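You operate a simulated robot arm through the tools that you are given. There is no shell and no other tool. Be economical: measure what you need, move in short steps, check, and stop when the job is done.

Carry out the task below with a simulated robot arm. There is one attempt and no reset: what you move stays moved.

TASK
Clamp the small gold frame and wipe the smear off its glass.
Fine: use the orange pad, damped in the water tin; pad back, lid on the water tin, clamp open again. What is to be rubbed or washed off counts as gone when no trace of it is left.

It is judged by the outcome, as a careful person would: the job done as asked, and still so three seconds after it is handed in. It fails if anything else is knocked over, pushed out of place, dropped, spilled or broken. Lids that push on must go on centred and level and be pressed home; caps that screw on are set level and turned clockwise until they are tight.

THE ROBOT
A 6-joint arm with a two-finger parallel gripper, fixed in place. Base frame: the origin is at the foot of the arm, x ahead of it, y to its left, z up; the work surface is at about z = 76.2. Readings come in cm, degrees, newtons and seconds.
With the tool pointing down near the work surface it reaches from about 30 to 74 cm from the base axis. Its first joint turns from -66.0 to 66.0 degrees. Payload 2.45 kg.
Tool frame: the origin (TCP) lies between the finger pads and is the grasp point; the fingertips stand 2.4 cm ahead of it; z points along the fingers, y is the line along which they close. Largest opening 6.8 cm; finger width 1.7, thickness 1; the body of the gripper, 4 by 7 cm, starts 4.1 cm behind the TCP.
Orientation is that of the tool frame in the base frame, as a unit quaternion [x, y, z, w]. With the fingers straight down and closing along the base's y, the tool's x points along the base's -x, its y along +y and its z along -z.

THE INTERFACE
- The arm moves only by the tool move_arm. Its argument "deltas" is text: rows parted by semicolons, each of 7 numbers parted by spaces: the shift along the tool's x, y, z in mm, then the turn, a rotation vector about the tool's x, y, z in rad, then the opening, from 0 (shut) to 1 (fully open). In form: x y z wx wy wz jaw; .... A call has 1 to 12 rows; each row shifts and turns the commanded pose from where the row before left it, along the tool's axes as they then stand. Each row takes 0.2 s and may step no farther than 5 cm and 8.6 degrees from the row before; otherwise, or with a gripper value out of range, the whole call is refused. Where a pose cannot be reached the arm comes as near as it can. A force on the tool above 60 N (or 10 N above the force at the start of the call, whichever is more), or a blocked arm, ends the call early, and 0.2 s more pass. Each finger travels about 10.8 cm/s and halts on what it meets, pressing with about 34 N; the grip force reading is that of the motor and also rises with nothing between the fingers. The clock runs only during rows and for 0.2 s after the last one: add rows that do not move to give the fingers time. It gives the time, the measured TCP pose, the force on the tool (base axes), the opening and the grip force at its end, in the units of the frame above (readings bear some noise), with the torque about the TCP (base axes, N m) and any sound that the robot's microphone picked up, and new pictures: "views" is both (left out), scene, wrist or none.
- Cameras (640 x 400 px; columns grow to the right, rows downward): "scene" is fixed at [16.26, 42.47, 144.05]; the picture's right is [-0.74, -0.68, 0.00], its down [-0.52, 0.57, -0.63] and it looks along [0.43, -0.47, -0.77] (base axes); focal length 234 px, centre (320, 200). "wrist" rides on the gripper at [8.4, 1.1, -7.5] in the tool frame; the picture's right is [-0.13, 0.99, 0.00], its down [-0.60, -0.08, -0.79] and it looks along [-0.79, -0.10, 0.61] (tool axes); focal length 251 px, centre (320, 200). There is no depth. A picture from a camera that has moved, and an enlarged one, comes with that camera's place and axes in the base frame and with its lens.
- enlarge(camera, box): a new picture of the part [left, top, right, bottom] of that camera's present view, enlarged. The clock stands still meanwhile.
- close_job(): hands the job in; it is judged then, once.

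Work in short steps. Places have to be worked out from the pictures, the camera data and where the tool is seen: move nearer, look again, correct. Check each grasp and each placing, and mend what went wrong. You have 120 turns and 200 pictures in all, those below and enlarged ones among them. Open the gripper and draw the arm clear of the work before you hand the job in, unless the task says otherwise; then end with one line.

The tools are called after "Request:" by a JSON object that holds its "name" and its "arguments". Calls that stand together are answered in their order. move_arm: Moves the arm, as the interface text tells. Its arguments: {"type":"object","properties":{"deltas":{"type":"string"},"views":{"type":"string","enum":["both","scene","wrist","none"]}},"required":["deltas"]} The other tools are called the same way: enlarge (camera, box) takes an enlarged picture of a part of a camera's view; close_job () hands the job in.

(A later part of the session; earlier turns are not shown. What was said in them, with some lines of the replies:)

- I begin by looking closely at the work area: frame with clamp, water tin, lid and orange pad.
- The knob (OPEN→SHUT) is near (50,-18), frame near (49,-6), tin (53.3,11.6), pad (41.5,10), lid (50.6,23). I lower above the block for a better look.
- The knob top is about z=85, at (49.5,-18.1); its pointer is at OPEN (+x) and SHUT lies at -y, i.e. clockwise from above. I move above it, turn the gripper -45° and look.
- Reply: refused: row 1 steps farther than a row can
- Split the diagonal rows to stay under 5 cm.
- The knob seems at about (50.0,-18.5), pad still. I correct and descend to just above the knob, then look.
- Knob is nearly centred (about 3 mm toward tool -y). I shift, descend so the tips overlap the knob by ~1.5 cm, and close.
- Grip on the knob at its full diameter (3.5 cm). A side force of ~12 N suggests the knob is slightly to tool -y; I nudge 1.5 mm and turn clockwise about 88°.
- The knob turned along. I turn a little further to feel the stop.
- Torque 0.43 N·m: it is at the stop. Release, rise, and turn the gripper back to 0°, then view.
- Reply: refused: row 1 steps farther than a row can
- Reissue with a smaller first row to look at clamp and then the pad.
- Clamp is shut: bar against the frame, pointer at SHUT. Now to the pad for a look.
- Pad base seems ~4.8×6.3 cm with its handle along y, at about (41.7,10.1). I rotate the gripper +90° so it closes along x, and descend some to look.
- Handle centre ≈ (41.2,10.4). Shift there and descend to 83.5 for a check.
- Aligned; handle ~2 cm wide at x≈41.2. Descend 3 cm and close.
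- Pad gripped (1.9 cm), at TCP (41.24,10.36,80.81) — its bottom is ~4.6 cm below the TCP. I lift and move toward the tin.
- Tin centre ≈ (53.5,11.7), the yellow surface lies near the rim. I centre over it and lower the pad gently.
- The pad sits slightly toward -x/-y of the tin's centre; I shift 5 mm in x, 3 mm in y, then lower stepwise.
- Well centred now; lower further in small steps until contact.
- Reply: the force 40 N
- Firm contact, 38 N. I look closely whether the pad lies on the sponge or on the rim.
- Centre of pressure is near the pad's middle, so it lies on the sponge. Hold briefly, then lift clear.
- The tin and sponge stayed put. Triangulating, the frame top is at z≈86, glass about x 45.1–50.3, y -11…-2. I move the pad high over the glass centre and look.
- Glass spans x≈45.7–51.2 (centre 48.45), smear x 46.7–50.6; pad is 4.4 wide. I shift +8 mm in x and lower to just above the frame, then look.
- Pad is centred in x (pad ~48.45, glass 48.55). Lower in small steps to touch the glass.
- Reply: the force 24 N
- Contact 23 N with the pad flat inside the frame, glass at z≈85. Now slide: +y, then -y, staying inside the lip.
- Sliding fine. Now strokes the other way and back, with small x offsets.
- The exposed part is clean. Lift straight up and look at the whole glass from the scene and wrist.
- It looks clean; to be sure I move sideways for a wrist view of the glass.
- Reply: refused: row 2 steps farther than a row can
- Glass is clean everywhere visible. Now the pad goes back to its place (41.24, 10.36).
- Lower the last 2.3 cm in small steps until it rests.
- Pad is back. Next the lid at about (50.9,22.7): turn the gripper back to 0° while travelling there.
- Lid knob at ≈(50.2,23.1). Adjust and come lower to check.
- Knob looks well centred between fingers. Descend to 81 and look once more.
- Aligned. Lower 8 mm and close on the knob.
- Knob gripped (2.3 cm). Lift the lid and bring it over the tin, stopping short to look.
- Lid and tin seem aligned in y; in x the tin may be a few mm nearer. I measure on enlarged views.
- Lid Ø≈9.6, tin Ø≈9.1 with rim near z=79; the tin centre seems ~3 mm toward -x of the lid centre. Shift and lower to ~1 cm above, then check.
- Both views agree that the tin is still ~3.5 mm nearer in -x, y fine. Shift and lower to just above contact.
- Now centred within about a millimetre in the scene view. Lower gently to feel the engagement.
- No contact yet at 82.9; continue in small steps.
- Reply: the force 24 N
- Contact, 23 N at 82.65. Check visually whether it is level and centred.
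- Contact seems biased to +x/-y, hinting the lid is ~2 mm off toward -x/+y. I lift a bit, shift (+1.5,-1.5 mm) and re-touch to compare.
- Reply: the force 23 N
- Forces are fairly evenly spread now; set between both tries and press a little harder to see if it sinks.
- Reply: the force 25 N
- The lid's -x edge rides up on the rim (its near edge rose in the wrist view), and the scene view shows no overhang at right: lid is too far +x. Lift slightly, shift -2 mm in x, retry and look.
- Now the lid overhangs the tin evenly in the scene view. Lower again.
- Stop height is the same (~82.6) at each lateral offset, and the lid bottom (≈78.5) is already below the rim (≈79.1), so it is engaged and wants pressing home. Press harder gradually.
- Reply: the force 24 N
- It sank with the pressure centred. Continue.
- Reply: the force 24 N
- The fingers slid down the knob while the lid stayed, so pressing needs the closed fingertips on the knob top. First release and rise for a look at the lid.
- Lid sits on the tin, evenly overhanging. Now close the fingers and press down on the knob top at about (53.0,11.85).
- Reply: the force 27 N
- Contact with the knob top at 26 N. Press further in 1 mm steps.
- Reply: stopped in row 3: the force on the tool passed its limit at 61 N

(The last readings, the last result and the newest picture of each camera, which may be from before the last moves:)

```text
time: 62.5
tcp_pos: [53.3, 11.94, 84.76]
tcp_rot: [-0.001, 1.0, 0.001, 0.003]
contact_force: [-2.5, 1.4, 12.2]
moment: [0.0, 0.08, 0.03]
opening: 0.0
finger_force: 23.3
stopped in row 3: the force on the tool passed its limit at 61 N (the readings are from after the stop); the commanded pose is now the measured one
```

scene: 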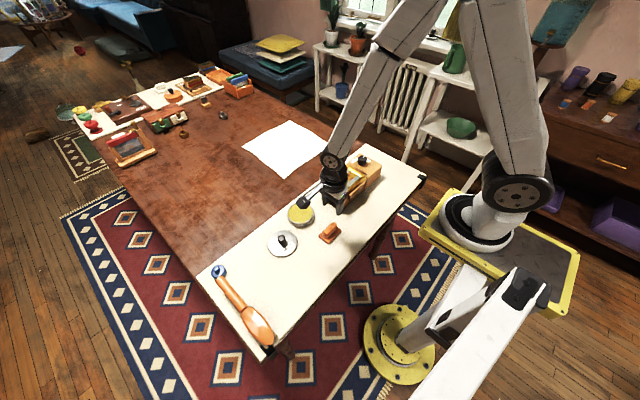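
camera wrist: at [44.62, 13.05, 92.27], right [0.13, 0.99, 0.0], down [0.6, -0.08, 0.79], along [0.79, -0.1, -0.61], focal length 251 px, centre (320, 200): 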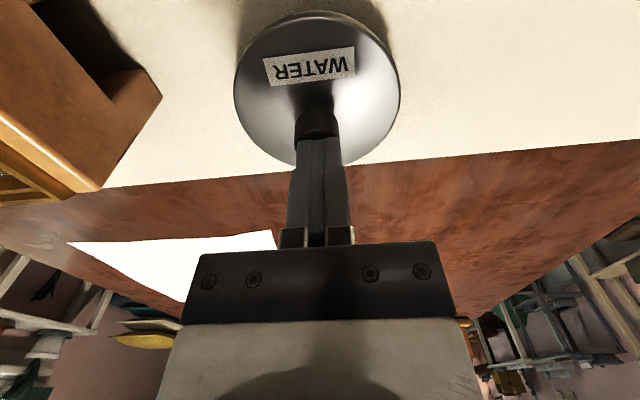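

61 N reached without further sinking. Rise and inspect the seat.

Request:
{"name": "move_arm", "arguments": {"deltas": "0 0 -30 0 0 0 0;40 0 0 0 0 0 0;40 0 20 0 0 0 0;0 0 30 0 0 0 0;0 0 0 0 0 0 0", "views": "wrist"}}

Request:
{"name": "enlarge", "arguments": {"camera": "scene", "box": [285, 190, 335, 230]}}

Request:
{"name": "enlarge", "arguments": {"camera": "wrist", "box": [230, 80, 430, 210]}}

```text
time: 63.7
tcp_pos: [45.49, 11.65, 82.7]
tcp_rot: [0.0, 1.0, 0.001, 0.001]
contact_force: [0.4, 0.5, 0.1]
moment: [0.01, 0.0, 0.0]
opening: 0.0
finger_force: 23.9
camera wrist: at [37.02, 12.82, 90.2], right [0.13, 0.99, 0.0], down [0.6, -0.08, 0.8], along [0.79, -0.1, -0.61], focal length 251 px, centre (320, 200)
```

wrist: 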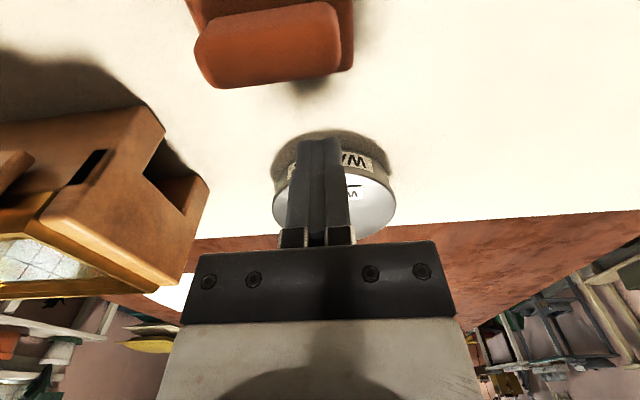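

```text
10.00 times, centred on (310, 210) of scene
camera zoom: at [16.26, 42.47, 144.05], right [-0.74, -0.68, 0.0], down [-0.52, 0.57, -0.63], along [0.43, -0.47, -0.77], focal length 2345 px, centre (420, 100)
```

zoom: 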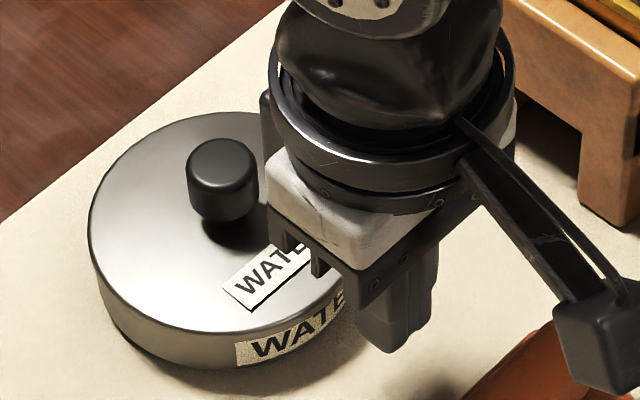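

```text
3.08 times, centred on (330, 145) of wrist
camera zoom: at [37.02, 12.82, 90.2], right [0.13, 0.99, 0.0], down [0.6, -0.08, 0.8], along [0.79, -0.1, -0.61], focal length 774 px, centre (289, 369)
```

zoom: 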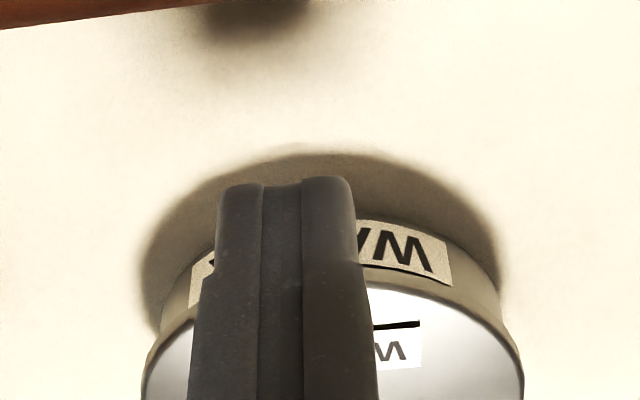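

No sinking under 61 N; to verify it is level and home I touch the lid plate with closed fingertips at points around the knob, starting at the -x side.

Request:
{"name": "move_arm", "arguments": {"deltas": "0 0 -45 0 0 0 0;-46 0 0 0 0 0 0;0 0 38 0 0 0 0;0 0 10 0 0 0 0;0 0 0 0 0 0 0", "views": "wrist"}}

```text
time: 64.9
tcp_pos: [49.91, 11.69, 82.47]
tcp_rot: [-0.001, 1.0, 0.0, 0.002]
contact_force: [0.8, 0.4, -0.1]
moment: [0.02, 0.02, 0.0]
opening: 0.0
finger_force: 23.8
camera wrist: at [41.47, 12.86, 89.95], right [0.13, 0.99, 0.0], down [0.6, -0.08, 0.8], along [0.79, -0.1, -0.61], focal length 251 px, centre (320, 200)
```

wrist: 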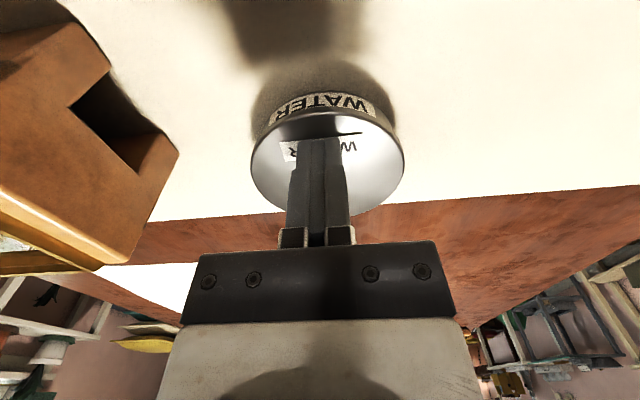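

Request:
{"name": "enlarge", "arguments": {"camera": "wrist", "box": [240, 70, 420, 190]}}

Request:
{"name": "move_arm", "arguments": {"deltas": "0 0 3 0 0 0 0;0 0 2 0 0 0 0;0 0 0 0 0 0 0", "views": "none"}}

```text
3.33 times, centred on (330, 130) of wrist
camera zoom: at [41.47, 12.86, 89.95], right [0.13, 0.99, 0.0], down [0.6, -0.08, 0.8], along [0.79, -0.1, -0.61], focal length 838 px, centre (287, 433)
```

zoom: 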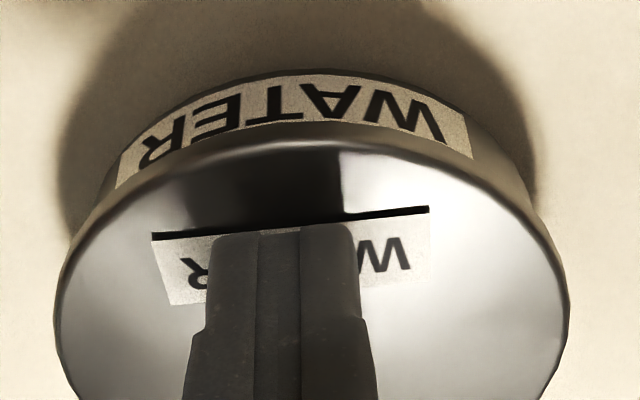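

```text
time: 65.7
tcp_pos: [49.88, 11.86, 81.8]
tcp_rot: [-0.001, 1.0, 0.001, 0.001]
contact_force: [0.6, -0.2, -0.4]
moment: [-0.03, -0.05, -0.01]
opening: 0.0
finger_force: 23.8
```

Request:
{"name": "move_arm", "arguments": {"deltas": "0 0 2 0 0 0 0;0 0 2 0 0 0 0;0 0 0 0 0 0 0", "views": "none"}}

```text
time: 66.5
tcp_pos: [49.77, 11.83, 81.79]
tcp_rot: [-0.001, 1.0, 0.001, 0.003]
contact_force: [-10.9, -11.2, 59.1]
moment: [-0.45, 0.14, -0.13]
opening: 0.0
finger_force: 23.4
```

Lid top at the -x side: z≈79.4 (59 N, no give). Check the +x side likewise.

Request:
{"name": "move_arm", "arguments": {"deltas": "0 0 -45 0 0 0 0;-40 0 0 0 0 0 0;-24 0 0 0 0 0 0;0 0 39 0 0 0 0;0 0 0 0 0 0 0;0 0 2 0 0 0 0;0 0 2 0 0 0 0;0 0 1.5 0 0 0 0;0 0 0 0 0 0 0", "views": "none"}}

```text
time: 68.5
tcp_pos: [56.26, 11.87, 81.68]
tcp_rot: [-0.001, 1.0, 0.0, 0.003]
contact_force: [-10.8, -12.7, 48.5]
moment: [-0.31, 0.44, 0.08]
opening: 0.04
finger_force: 23.7
```

+x side: 81.68, level within 1 mm. Check +y and -y.

Request:
{"name": "move_arm", "arguments": {"deltas": "0 0 -44.5 0 0 0 0;31 0 0 0 0 0 0;0 31 0 0 0 0 0;0 0 39 0 0 0 0;0 0 0 0 0 0 0;0 0 2 0 0 0 0;0 0 2 0 0 0 0;0 0 1 0 0 0 0;0 0 0 0 0 0 0", "views": "none"}}

Request:
{"name": "move_arm", "arguments": {"deltas": "0 0 -44 0 0 0 0;0 -32 0 0 0 0 0;0 -30 0 0 0 0 0;0 0 39 0 0 0 0;0 0 0 0 0 0 0;0 0 2 0 0 0 0;0 0 2 0 0 0 0;0 0 1 0 0 0 0;0 0 0 0 0 0 0", "views": "none"}}

```text
time: 70.5
tcp_pos: [53.18, 14.93, 81.82]
tcp_rot: [0.0, 1.0, 0.001, 0.003]
contact_force: [-7.4, -7.1, 38.1]
moment: [-0.21, 0.25, -0.07]
opening: 0.0
finger_force: 23.5
```

```text
time: 72.5
tcp_pos: [53.11, 8.93, 81.76]
tcp_rot: [-0.001, 1.0, 0.001, 0.003]
contact_force: [-14.5, 1.8, 41.9]
moment: [0.01, 0.41, 0.07]
opening: 0.01
finger_force: 23.1
```

Lid is level all round (81.7–81.8). Rise and look once more before heading to the clamp knob.

Request:
{"name": "move_arm", "arguments": {"deltas": "0 0 -44 0 0 0 0;0 0 -45 0 0 0 0;45 30 0 0 0 0 0.65;20 0 0 0 0 0 0.65;0 0 0 0 0 0 0.65", "views": "wrist"}}

```text
refused: row 3 steps farther than a row can; nothing moved
```

Request:
{"name": "move_arm", "arguments": {"deltas": "0 0 -44 0 0 0 0;0 0 -45 0 0 0 0;40 25 0 0 0 0 0.65;25 5 0 0 0 0 0.65;0 0 0 0 0 0 0.65", "views": "wrist"}}

Request:
{"name": "enlarge", "arguments": {"camera": "wrist", "box": [240, 30, 400, 150]}}

Request:
{"name": "enlarge", "arguments": {"camera": "scene", "box": [280, 185, 340, 235]}}

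```text
time: 73.7
tcp_pos: [46.44, 11.76, 90.31]
tcp_rot: [0.0, 1.0, 0.001, 0.003]
contact_force: [0.1, -0.2, 1.1]
moment: [-0.01, 0.01, -0.01]
opening: 4.44
finger_force: 0.1
camera wrist: at [38.03, 12.96, 97.83], right [0.13, 0.99, 0.0], down [0.6, -0.08, 0.8], along [0.79, -0.1, -0.61], focal length 251 px, centre (320, 200)
```

wrist: 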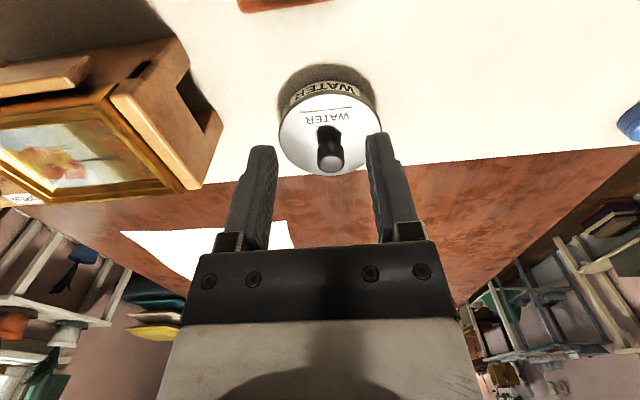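

```text
3.33 times, centred on (320, 90) of wrist
camera zoom: at [38.03, 12.96, 97.83], right [0.13, 0.99, 0.0], down [0.6, -0.08, 0.8], along [0.79, -0.1, -0.61], focal length 838 px, centre (320, 567)
```

zoom: 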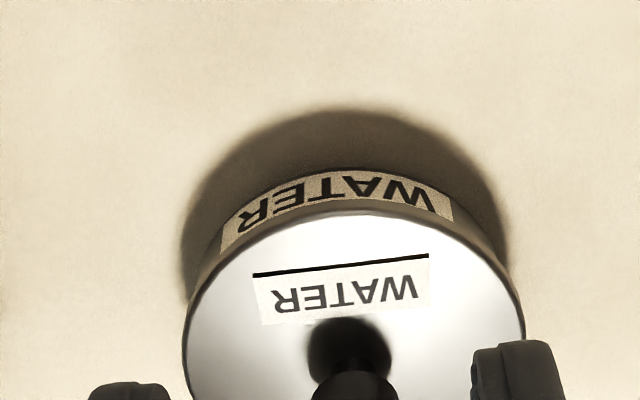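

```text
8.00 times, centred on (310, 210) of scene
camera zoom: at [16.26, 42.47, 144.05], right [-0.74, -0.68, 0.0], down [-0.52, 0.57, -0.63], along [0.43, -0.47, -0.77], focal length 1876 px, centre (400, 120)
```

zoom: 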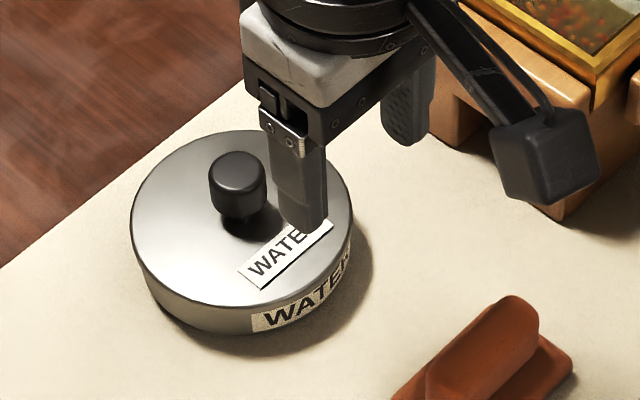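

The lid looks on and level; I enlarge strongly to see the seam between lid and tin.

Request:
{"name": "enlarge", "arguments": {"camera": "scene", "box": [292, 212, 328, 232]}}

Request:
{"name": "enlarge", "arguments": {"camera": "wrist", "box": [270, 60, 390, 130]}}

```text
16.00 times, centred on (310, 222) of scene
camera zoom: at [16.26, 42.47, 144.05], right [-0.74, -0.68, 0.0], down [-0.52, 0.57, -0.63], along [0.43, -0.47, -0.77], focal length 3751 px, centre (480, -152)
```

zoom: 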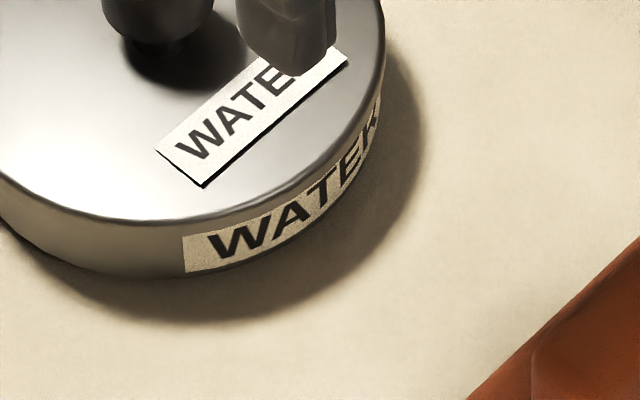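

```text
5.33 times, centred on (330, 95) of wrist
camera zoom: at [38.03, 12.96, 97.83], right [0.13, 0.99, 0.0], down [0.6, -0.08, 0.8], along [0.79, -0.1, -0.61], focal length 1341 px, centre (267, 760)
```

zoom: 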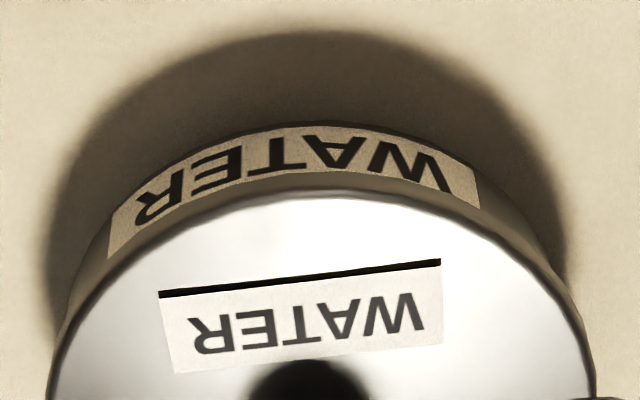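

Whether the lid's underside is truly down on the rim is hard to tell from above. I'll take a shallow side view from the +y side: turn the gripper +90°, tilt it ~22°, and look along the table.

Request:
{"name": "move_arm", "arguments": {"deltas": "0 0 -40 0 0 0 0.65;-36 30 0 0 0 0 0.65;-36 30 0 0 0 0.1 0.65;0 40 0 0 0 0.13 0.65;0 40 0 0 0 0.13 0.65;0 0 0 0 0 0.13 0.65;0 0 0 0 0 0.13 0.65;0 0 0 0 0 0.13 0.65;0 0 0 0 0 0.13 0.65;0 0 0 0 0 0.13 0.65;0 0 0 0 0 0.13 0.65;0 0 0 0 0 0.13 0.65", "views": "none"}}

```text
time: 76.3
tcp_pos: [55.07, 25.68, 94.57]
tcp_rot: [0.594, 0.805, 0.002, 0.0]
contact_force: [0.1, -0.6, 0.5]
moment: [0.03, -0.02, -0.01]
opening: 4.42
finger_force: 0.1
```

Request:
{"name": "move_arm", "arguments": {"deltas": "0 0 0 0 0 0.15 0.65;0 0 0 0 0 0.15 0.65;0 -13 40 0 0 0 0.65;0 0 40 0 0 0 0.65;0 0 0 0 -0.127 0 0.65;0 0 0 0 -0.127 0 0.65;0 0 0 0 -0.127 0 0.65;0 0 0 0 0 0 0.65", "views": "wrist"}}

```text
time: 78.1
tcp_pos: [53.76, 25.64, 86.64]
tcp_rot: [0.694, 0.694, -0.132, 0.135]
contact_force: [0.2, 0.2, 0.1]
moment: [0.02, 0.0, 0.0]
opening: 4.39
finger_force: 0.2
camera wrist: at [54.77, 36.32, 90.41], right [0.99, -0.12, 0.05], down [-0.08, -0.27, 0.96], along [-0.1, -0.96, -0.27], focal length 251 px, centre (320, 200)
```

wrist: 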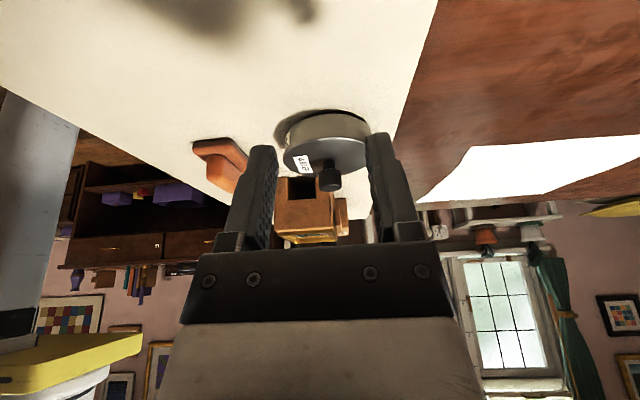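

Request:
{"name": "enlarge", "arguments": {"camera": "wrist", "box": [270, 95, 390, 200]}}

```text
3.81 times, centred on (330, 148) of wrist
camera zoom: at [54.77, 36.32, 90.41], right [0.99, -0.12, 0.05], down [-0.08, -0.27, 0.96], along [-0.1, -0.96, -0.27], focal length 958 px, centre (282, 400)
```

zoom: 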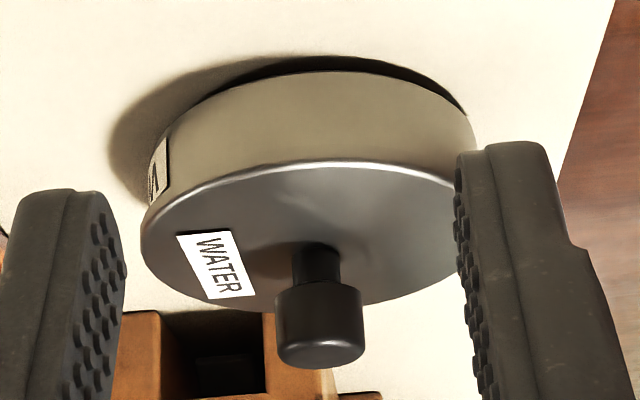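

Side view is clear: the lid lies flush on the rim all round, no gap, level. Now untilt, rise and travel to the clamp knob.

Request:
{"name": "move_arm", "arguments": {"deltas": "0 0 0 0 0.127 0 0.65;0 0 0 0 0.127 0 0.65;0 0 0 0 0.127 0 0.65;0 0 -45 0 0 0 0.65;0 0 -45 0 0 0 0.65;-48 0 0 0 0 0 0.65;-48 0 0 0 0 0 0.65;-48 0 0 0 0 0 0.65;-48 0 0 0 0 0 0.65;-48 0 0 0 0 0 0.65;-48 0 0 0 0 0 0.65;-48 0 0 0 0 0 0.65", "views": "none"}}

```text
time: 80.7
tcp_pos: [53.79, -7.88, 95.29]
tcp_rot: [0.706, 0.708, 0.002, 0.0]
contact_force: [-0.8, 0.1, 0.2]
moment: [0.01, 0.0, 0.01]
opening: 4.39
finger_force: 0.0
```

Request:
{"name": "move_arm", "arguments": {"deltas": "-45 -15 0 0 0 0 0.65;-45 -18 0 0 0 0 0.65;-17 0 0 0 0 -0.128 0.65;0 0 0 0 0 -0.128 0.65;0 0 0 0 0 -0.128 0.65;0 0 0 0 0 -0.128 0.65;0 0 0 0 0 -0.128 0.65;0 0 40 0 0 -0.128 0.65;0 0 20 0 0 0 0.65;0 0 0 0 0 0 0.65", "views": "wrist"}}

```text
time: 82.9
tcp_pos: [50.51, -18.77, 89.42]
tcp_rot: [0.39, 0.921, 0.001, 0.001]
contact_force: [-0.2, -0.1, 0.4]
moment: [-0.02, 0.0, 0.03]
opening: 4.42
finger_force: 0.0
camera wrist: at [45.38, -11.79, 96.95], right [0.8, 0.6, 0.0], down [0.36, -0.49, 0.79], along [0.48, -0.64, -0.61], focal length 251 px, centre (320, 200)
```

wrist: 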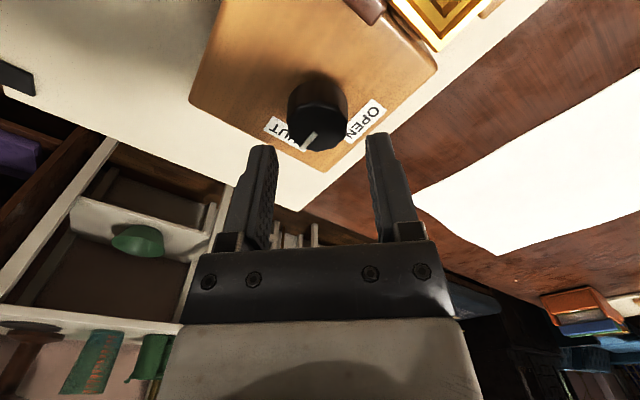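

Knob centred between the fingers, pointer at SHUT. Descend, grip, and turn counter-clockwise ~80°, then more.

Request:
{"name": "move_arm", "arguments": {"deltas": "0 0 20 0 0 0 0.65;0 0 11 0 0 0 0.65;0 0 0 0 0 0 0.65;0 0 0 0 0 0 0.4;0 0 0 0 0 0 0.3;0 0 0 0 0 0 0.3", "views": "none"}}

Request:
{"name": "move_arm", "arguments": {"deltas": "0 0 0 0 0 -0.14 0.3;0 0 0 0 0 -0.14 0.3;0 0 0 0 0 -0.14 0.3;0 0 0 0 0 -0.14 0.3;0 0 0 0 0 -0.14 0.3;0 0 0 0 0 -0.14 0.3;0 0 0 0 0 -0.14 0.3;0 0 0 0 0 -0.14 0.3;0 0 0 0 0 -0.14 0.3;0 0 0 0 0 -0.14 0.3;0 0 0 0 0 -0.14 0.3;0 0 0 0 0 0 0.3", "views": "wrist"}}

```text
time: 84.3
tcp_pos: [50.39, -18.63, 86.29]
tcp_rot: [0.39, 0.921, 0.002, 0.0]
contact_force: [-15.6, -20.4, 0.0]
moment: [-0.76, 0.29, -0.04]
opening: 3.52
finger_force: 45.0
```

```text
time: 86.9
tcp_pos: [50.49, -18.87, 86.3]
tcp_rot: [-0.359, 0.933, 0.0, 0.003]
contact_force: [-22.9, -23.1, 4.2]
moment: [-0.27, 0.23, -0.16]
opening: 3.53
finger_force: 45.7
camera wrist: at [43.45, -23.56, 93.79], right [-0.57, 0.82, 0.0], down [0.5, 0.35, 0.8], along [0.65, 0.45, -0.61], focal length 251 px, centre (320, 200)
```

wrist: 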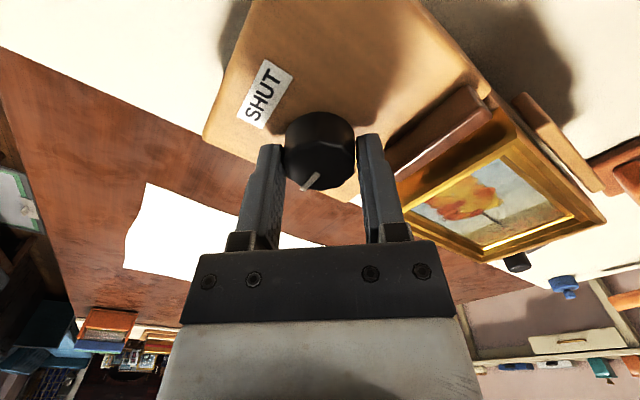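

The turn followed. A side force of ~32 N has built up; I relieve it by 2 mm along tool x, then turn the last bit to the OPEN stop.

Request:
{"name": "move_arm", "arguments": {"deltas": "2 0 0 0 0 0 0.3;0 0 0 0 0 -0.06 0.3;0 0 0 0 0 -0.05 0.3;0 0 0 0 0 0 0.3", "views": "none"}}

```text
time: 87.9
tcp_pos: [50.55, -18.83, 86.3]
tcp_rot: [-0.411, 0.912, 0.0, 0.003]
contact_force: [0.1, -5.9, -4.2]
moment: [0.31, -0.49, -0.58]
opening: 3.5
finger_force: 45.3
```

Torque -0.58 N·m: at the OPEN stop. Release, rise, and swing back for a check.

Request:
{"name": "move_arm", "arguments": {"deltas": "0 0 0 0 0 0.03 0.3;0 0 0 0 0 0 0.6;0 0 0 0 0 0 0.65;0 0 -30 0 0 0 0.65;0 0 -45 0 0 0 0.65;0 0 -45 0 0 0.13 0.65;0 0 0 0 0 0.13 0.65;0 0 0 0 0 0.13 0.65;0 0 0 0 0 0.13 0.65;0 0 0 0 0 0.13 0.65;0 0 0 0 0 0.13 0.65;48 0 0 0 0 0 0.65", "views": "none"}}

Request:
{"name": "move_arm", "arguments": {"deltas": "48 0 0 0 0 0 0.65;0 45 0 0 0 0 0.65;0 45 0 0 0 0 0.65;0 0 -40 0 0 0 0.65;0 0 0 0 0 0 0.65", "views": "both"}}

Request:
{"name": "enlarge", "arguments": {"camera": "wrist", "box": [200, 0, 440, 150]}}

Request:
{"name": "enlarge", "arguments": {"camera": "scene", "box": [260, 140, 400, 250]}}

```text
time: 90.5
tcp_pos: [45.46, -19.08, 98.2]
tcp_rot: [-0.018, 1.0, 0.001, 0.003]
contact_force: [-0.2, 0.3, -0.6]
moment: [-0.03, -0.03, 0.01]
opening: 4.42
finger_force: 0.0
```

```text
time: 91.7
tcp_pos: [40.5, -10.35, 102.48]
tcp_rot: [-0.019, 1.0, 0.001, 0.002]
contact_force: [0.6, -0.5, 0.7]
moment: [0.01, 0.04, 0.02]
opening: 4.42
finger_force: 0.0
camera wrist: at [32.01, -9.5, 109.8], right [0.09, 1.0, 0.0], down [0.6, -0.06, 0.8], along [0.79, -0.07, -0.61], focal length 251 px, centre (320, 200)
```

scene: 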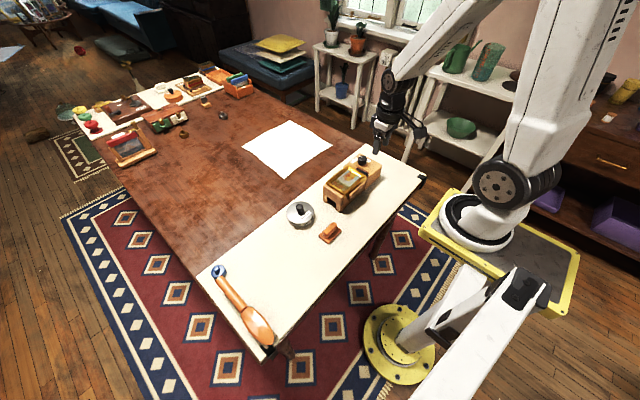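
wrist: 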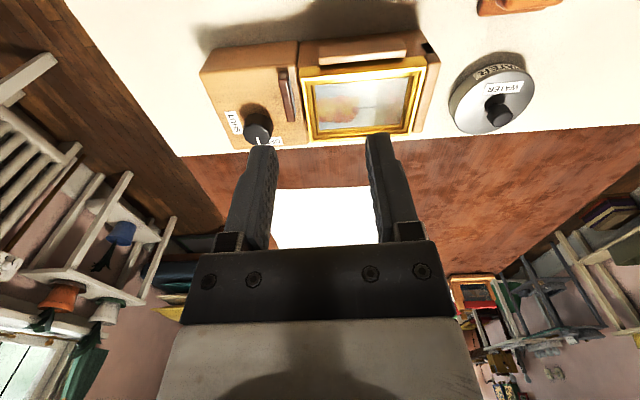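

```text
2.67 times, centred on (320, 75) of wrist
camera zoom: at [32.01, -9.5, 109.8], right [0.09, 1.0, 0.0], down [0.6, -0.06, 0.8], along [0.79, -0.07, -0.61], focal length 670 px, centre (320, 533)
```

zoom: 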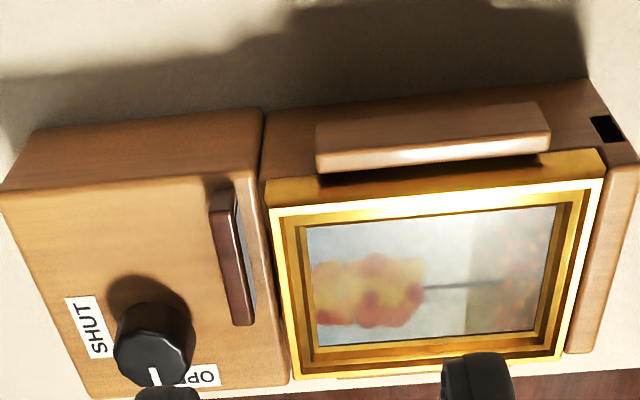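

```text
3.64 times, centred on (330, 195) of scene
camera zoom: at [16.26, 42.47, 144.05], right [-0.74, -0.68, 0.0], down [-0.52, 0.57, -0.63], along [0.43, -0.47, -0.77], focal length 853 px, centre (284, 218)
```

zoom: 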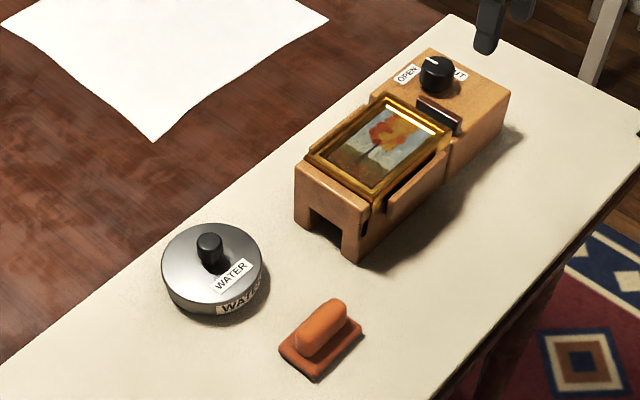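

Clamp open (jaw off the frame, pointer at OPEN), lid on, pad back. One last close look at the glass for any trace.

Request:
{"name": "enlarge", "arguments": {"camera": "wrist", "box": [300, 65, 430, 145]}}

Request:
{"name": "enlarge", "arguments": {"camera": "scene", "box": [330, 160, 375, 200]}}

```text
4.92 times, centred on (365, 105) of wrist
camera zoom: at [32.01, -9.5, 109.8], right [0.09, 1.0, 0.0], down [0.6, -0.06, 0.8], along [0.79, -0.07, -0.61], focal length 1238 px, centre (98, 668)
```

zoom: 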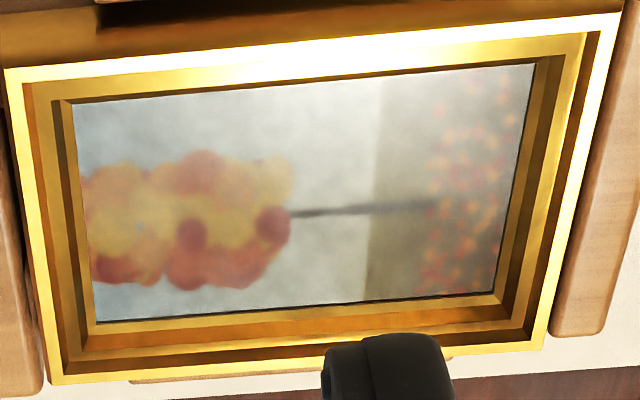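

```text
10.00 times, centred on (352, 180) of scene
camera zoom: at [16.26, 42.47, 144.05], right [-0.74, -0.68, 0.0], down [-0.52, 0.57, -0.63], along [0.43, -0.47, -0.77], focal length 2345 px, centre (-5, 400)
```

zoom: 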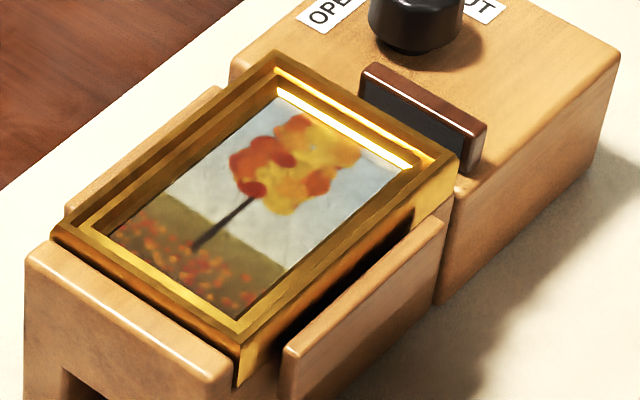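

The glass is clean with only a glare reflection; everything is in place, the gripper open and clear. Handing in.

Request:
{"name": "close_job", "arguments": {}}

```text
The job is handed in.
```

The gold frame was clamped and its glass wiped with the damped orange pad; no trace of the smear shows in the final close-ups. The pad is back in its place, the lid is level and pressed onto the water tin, and the clamp is open again.
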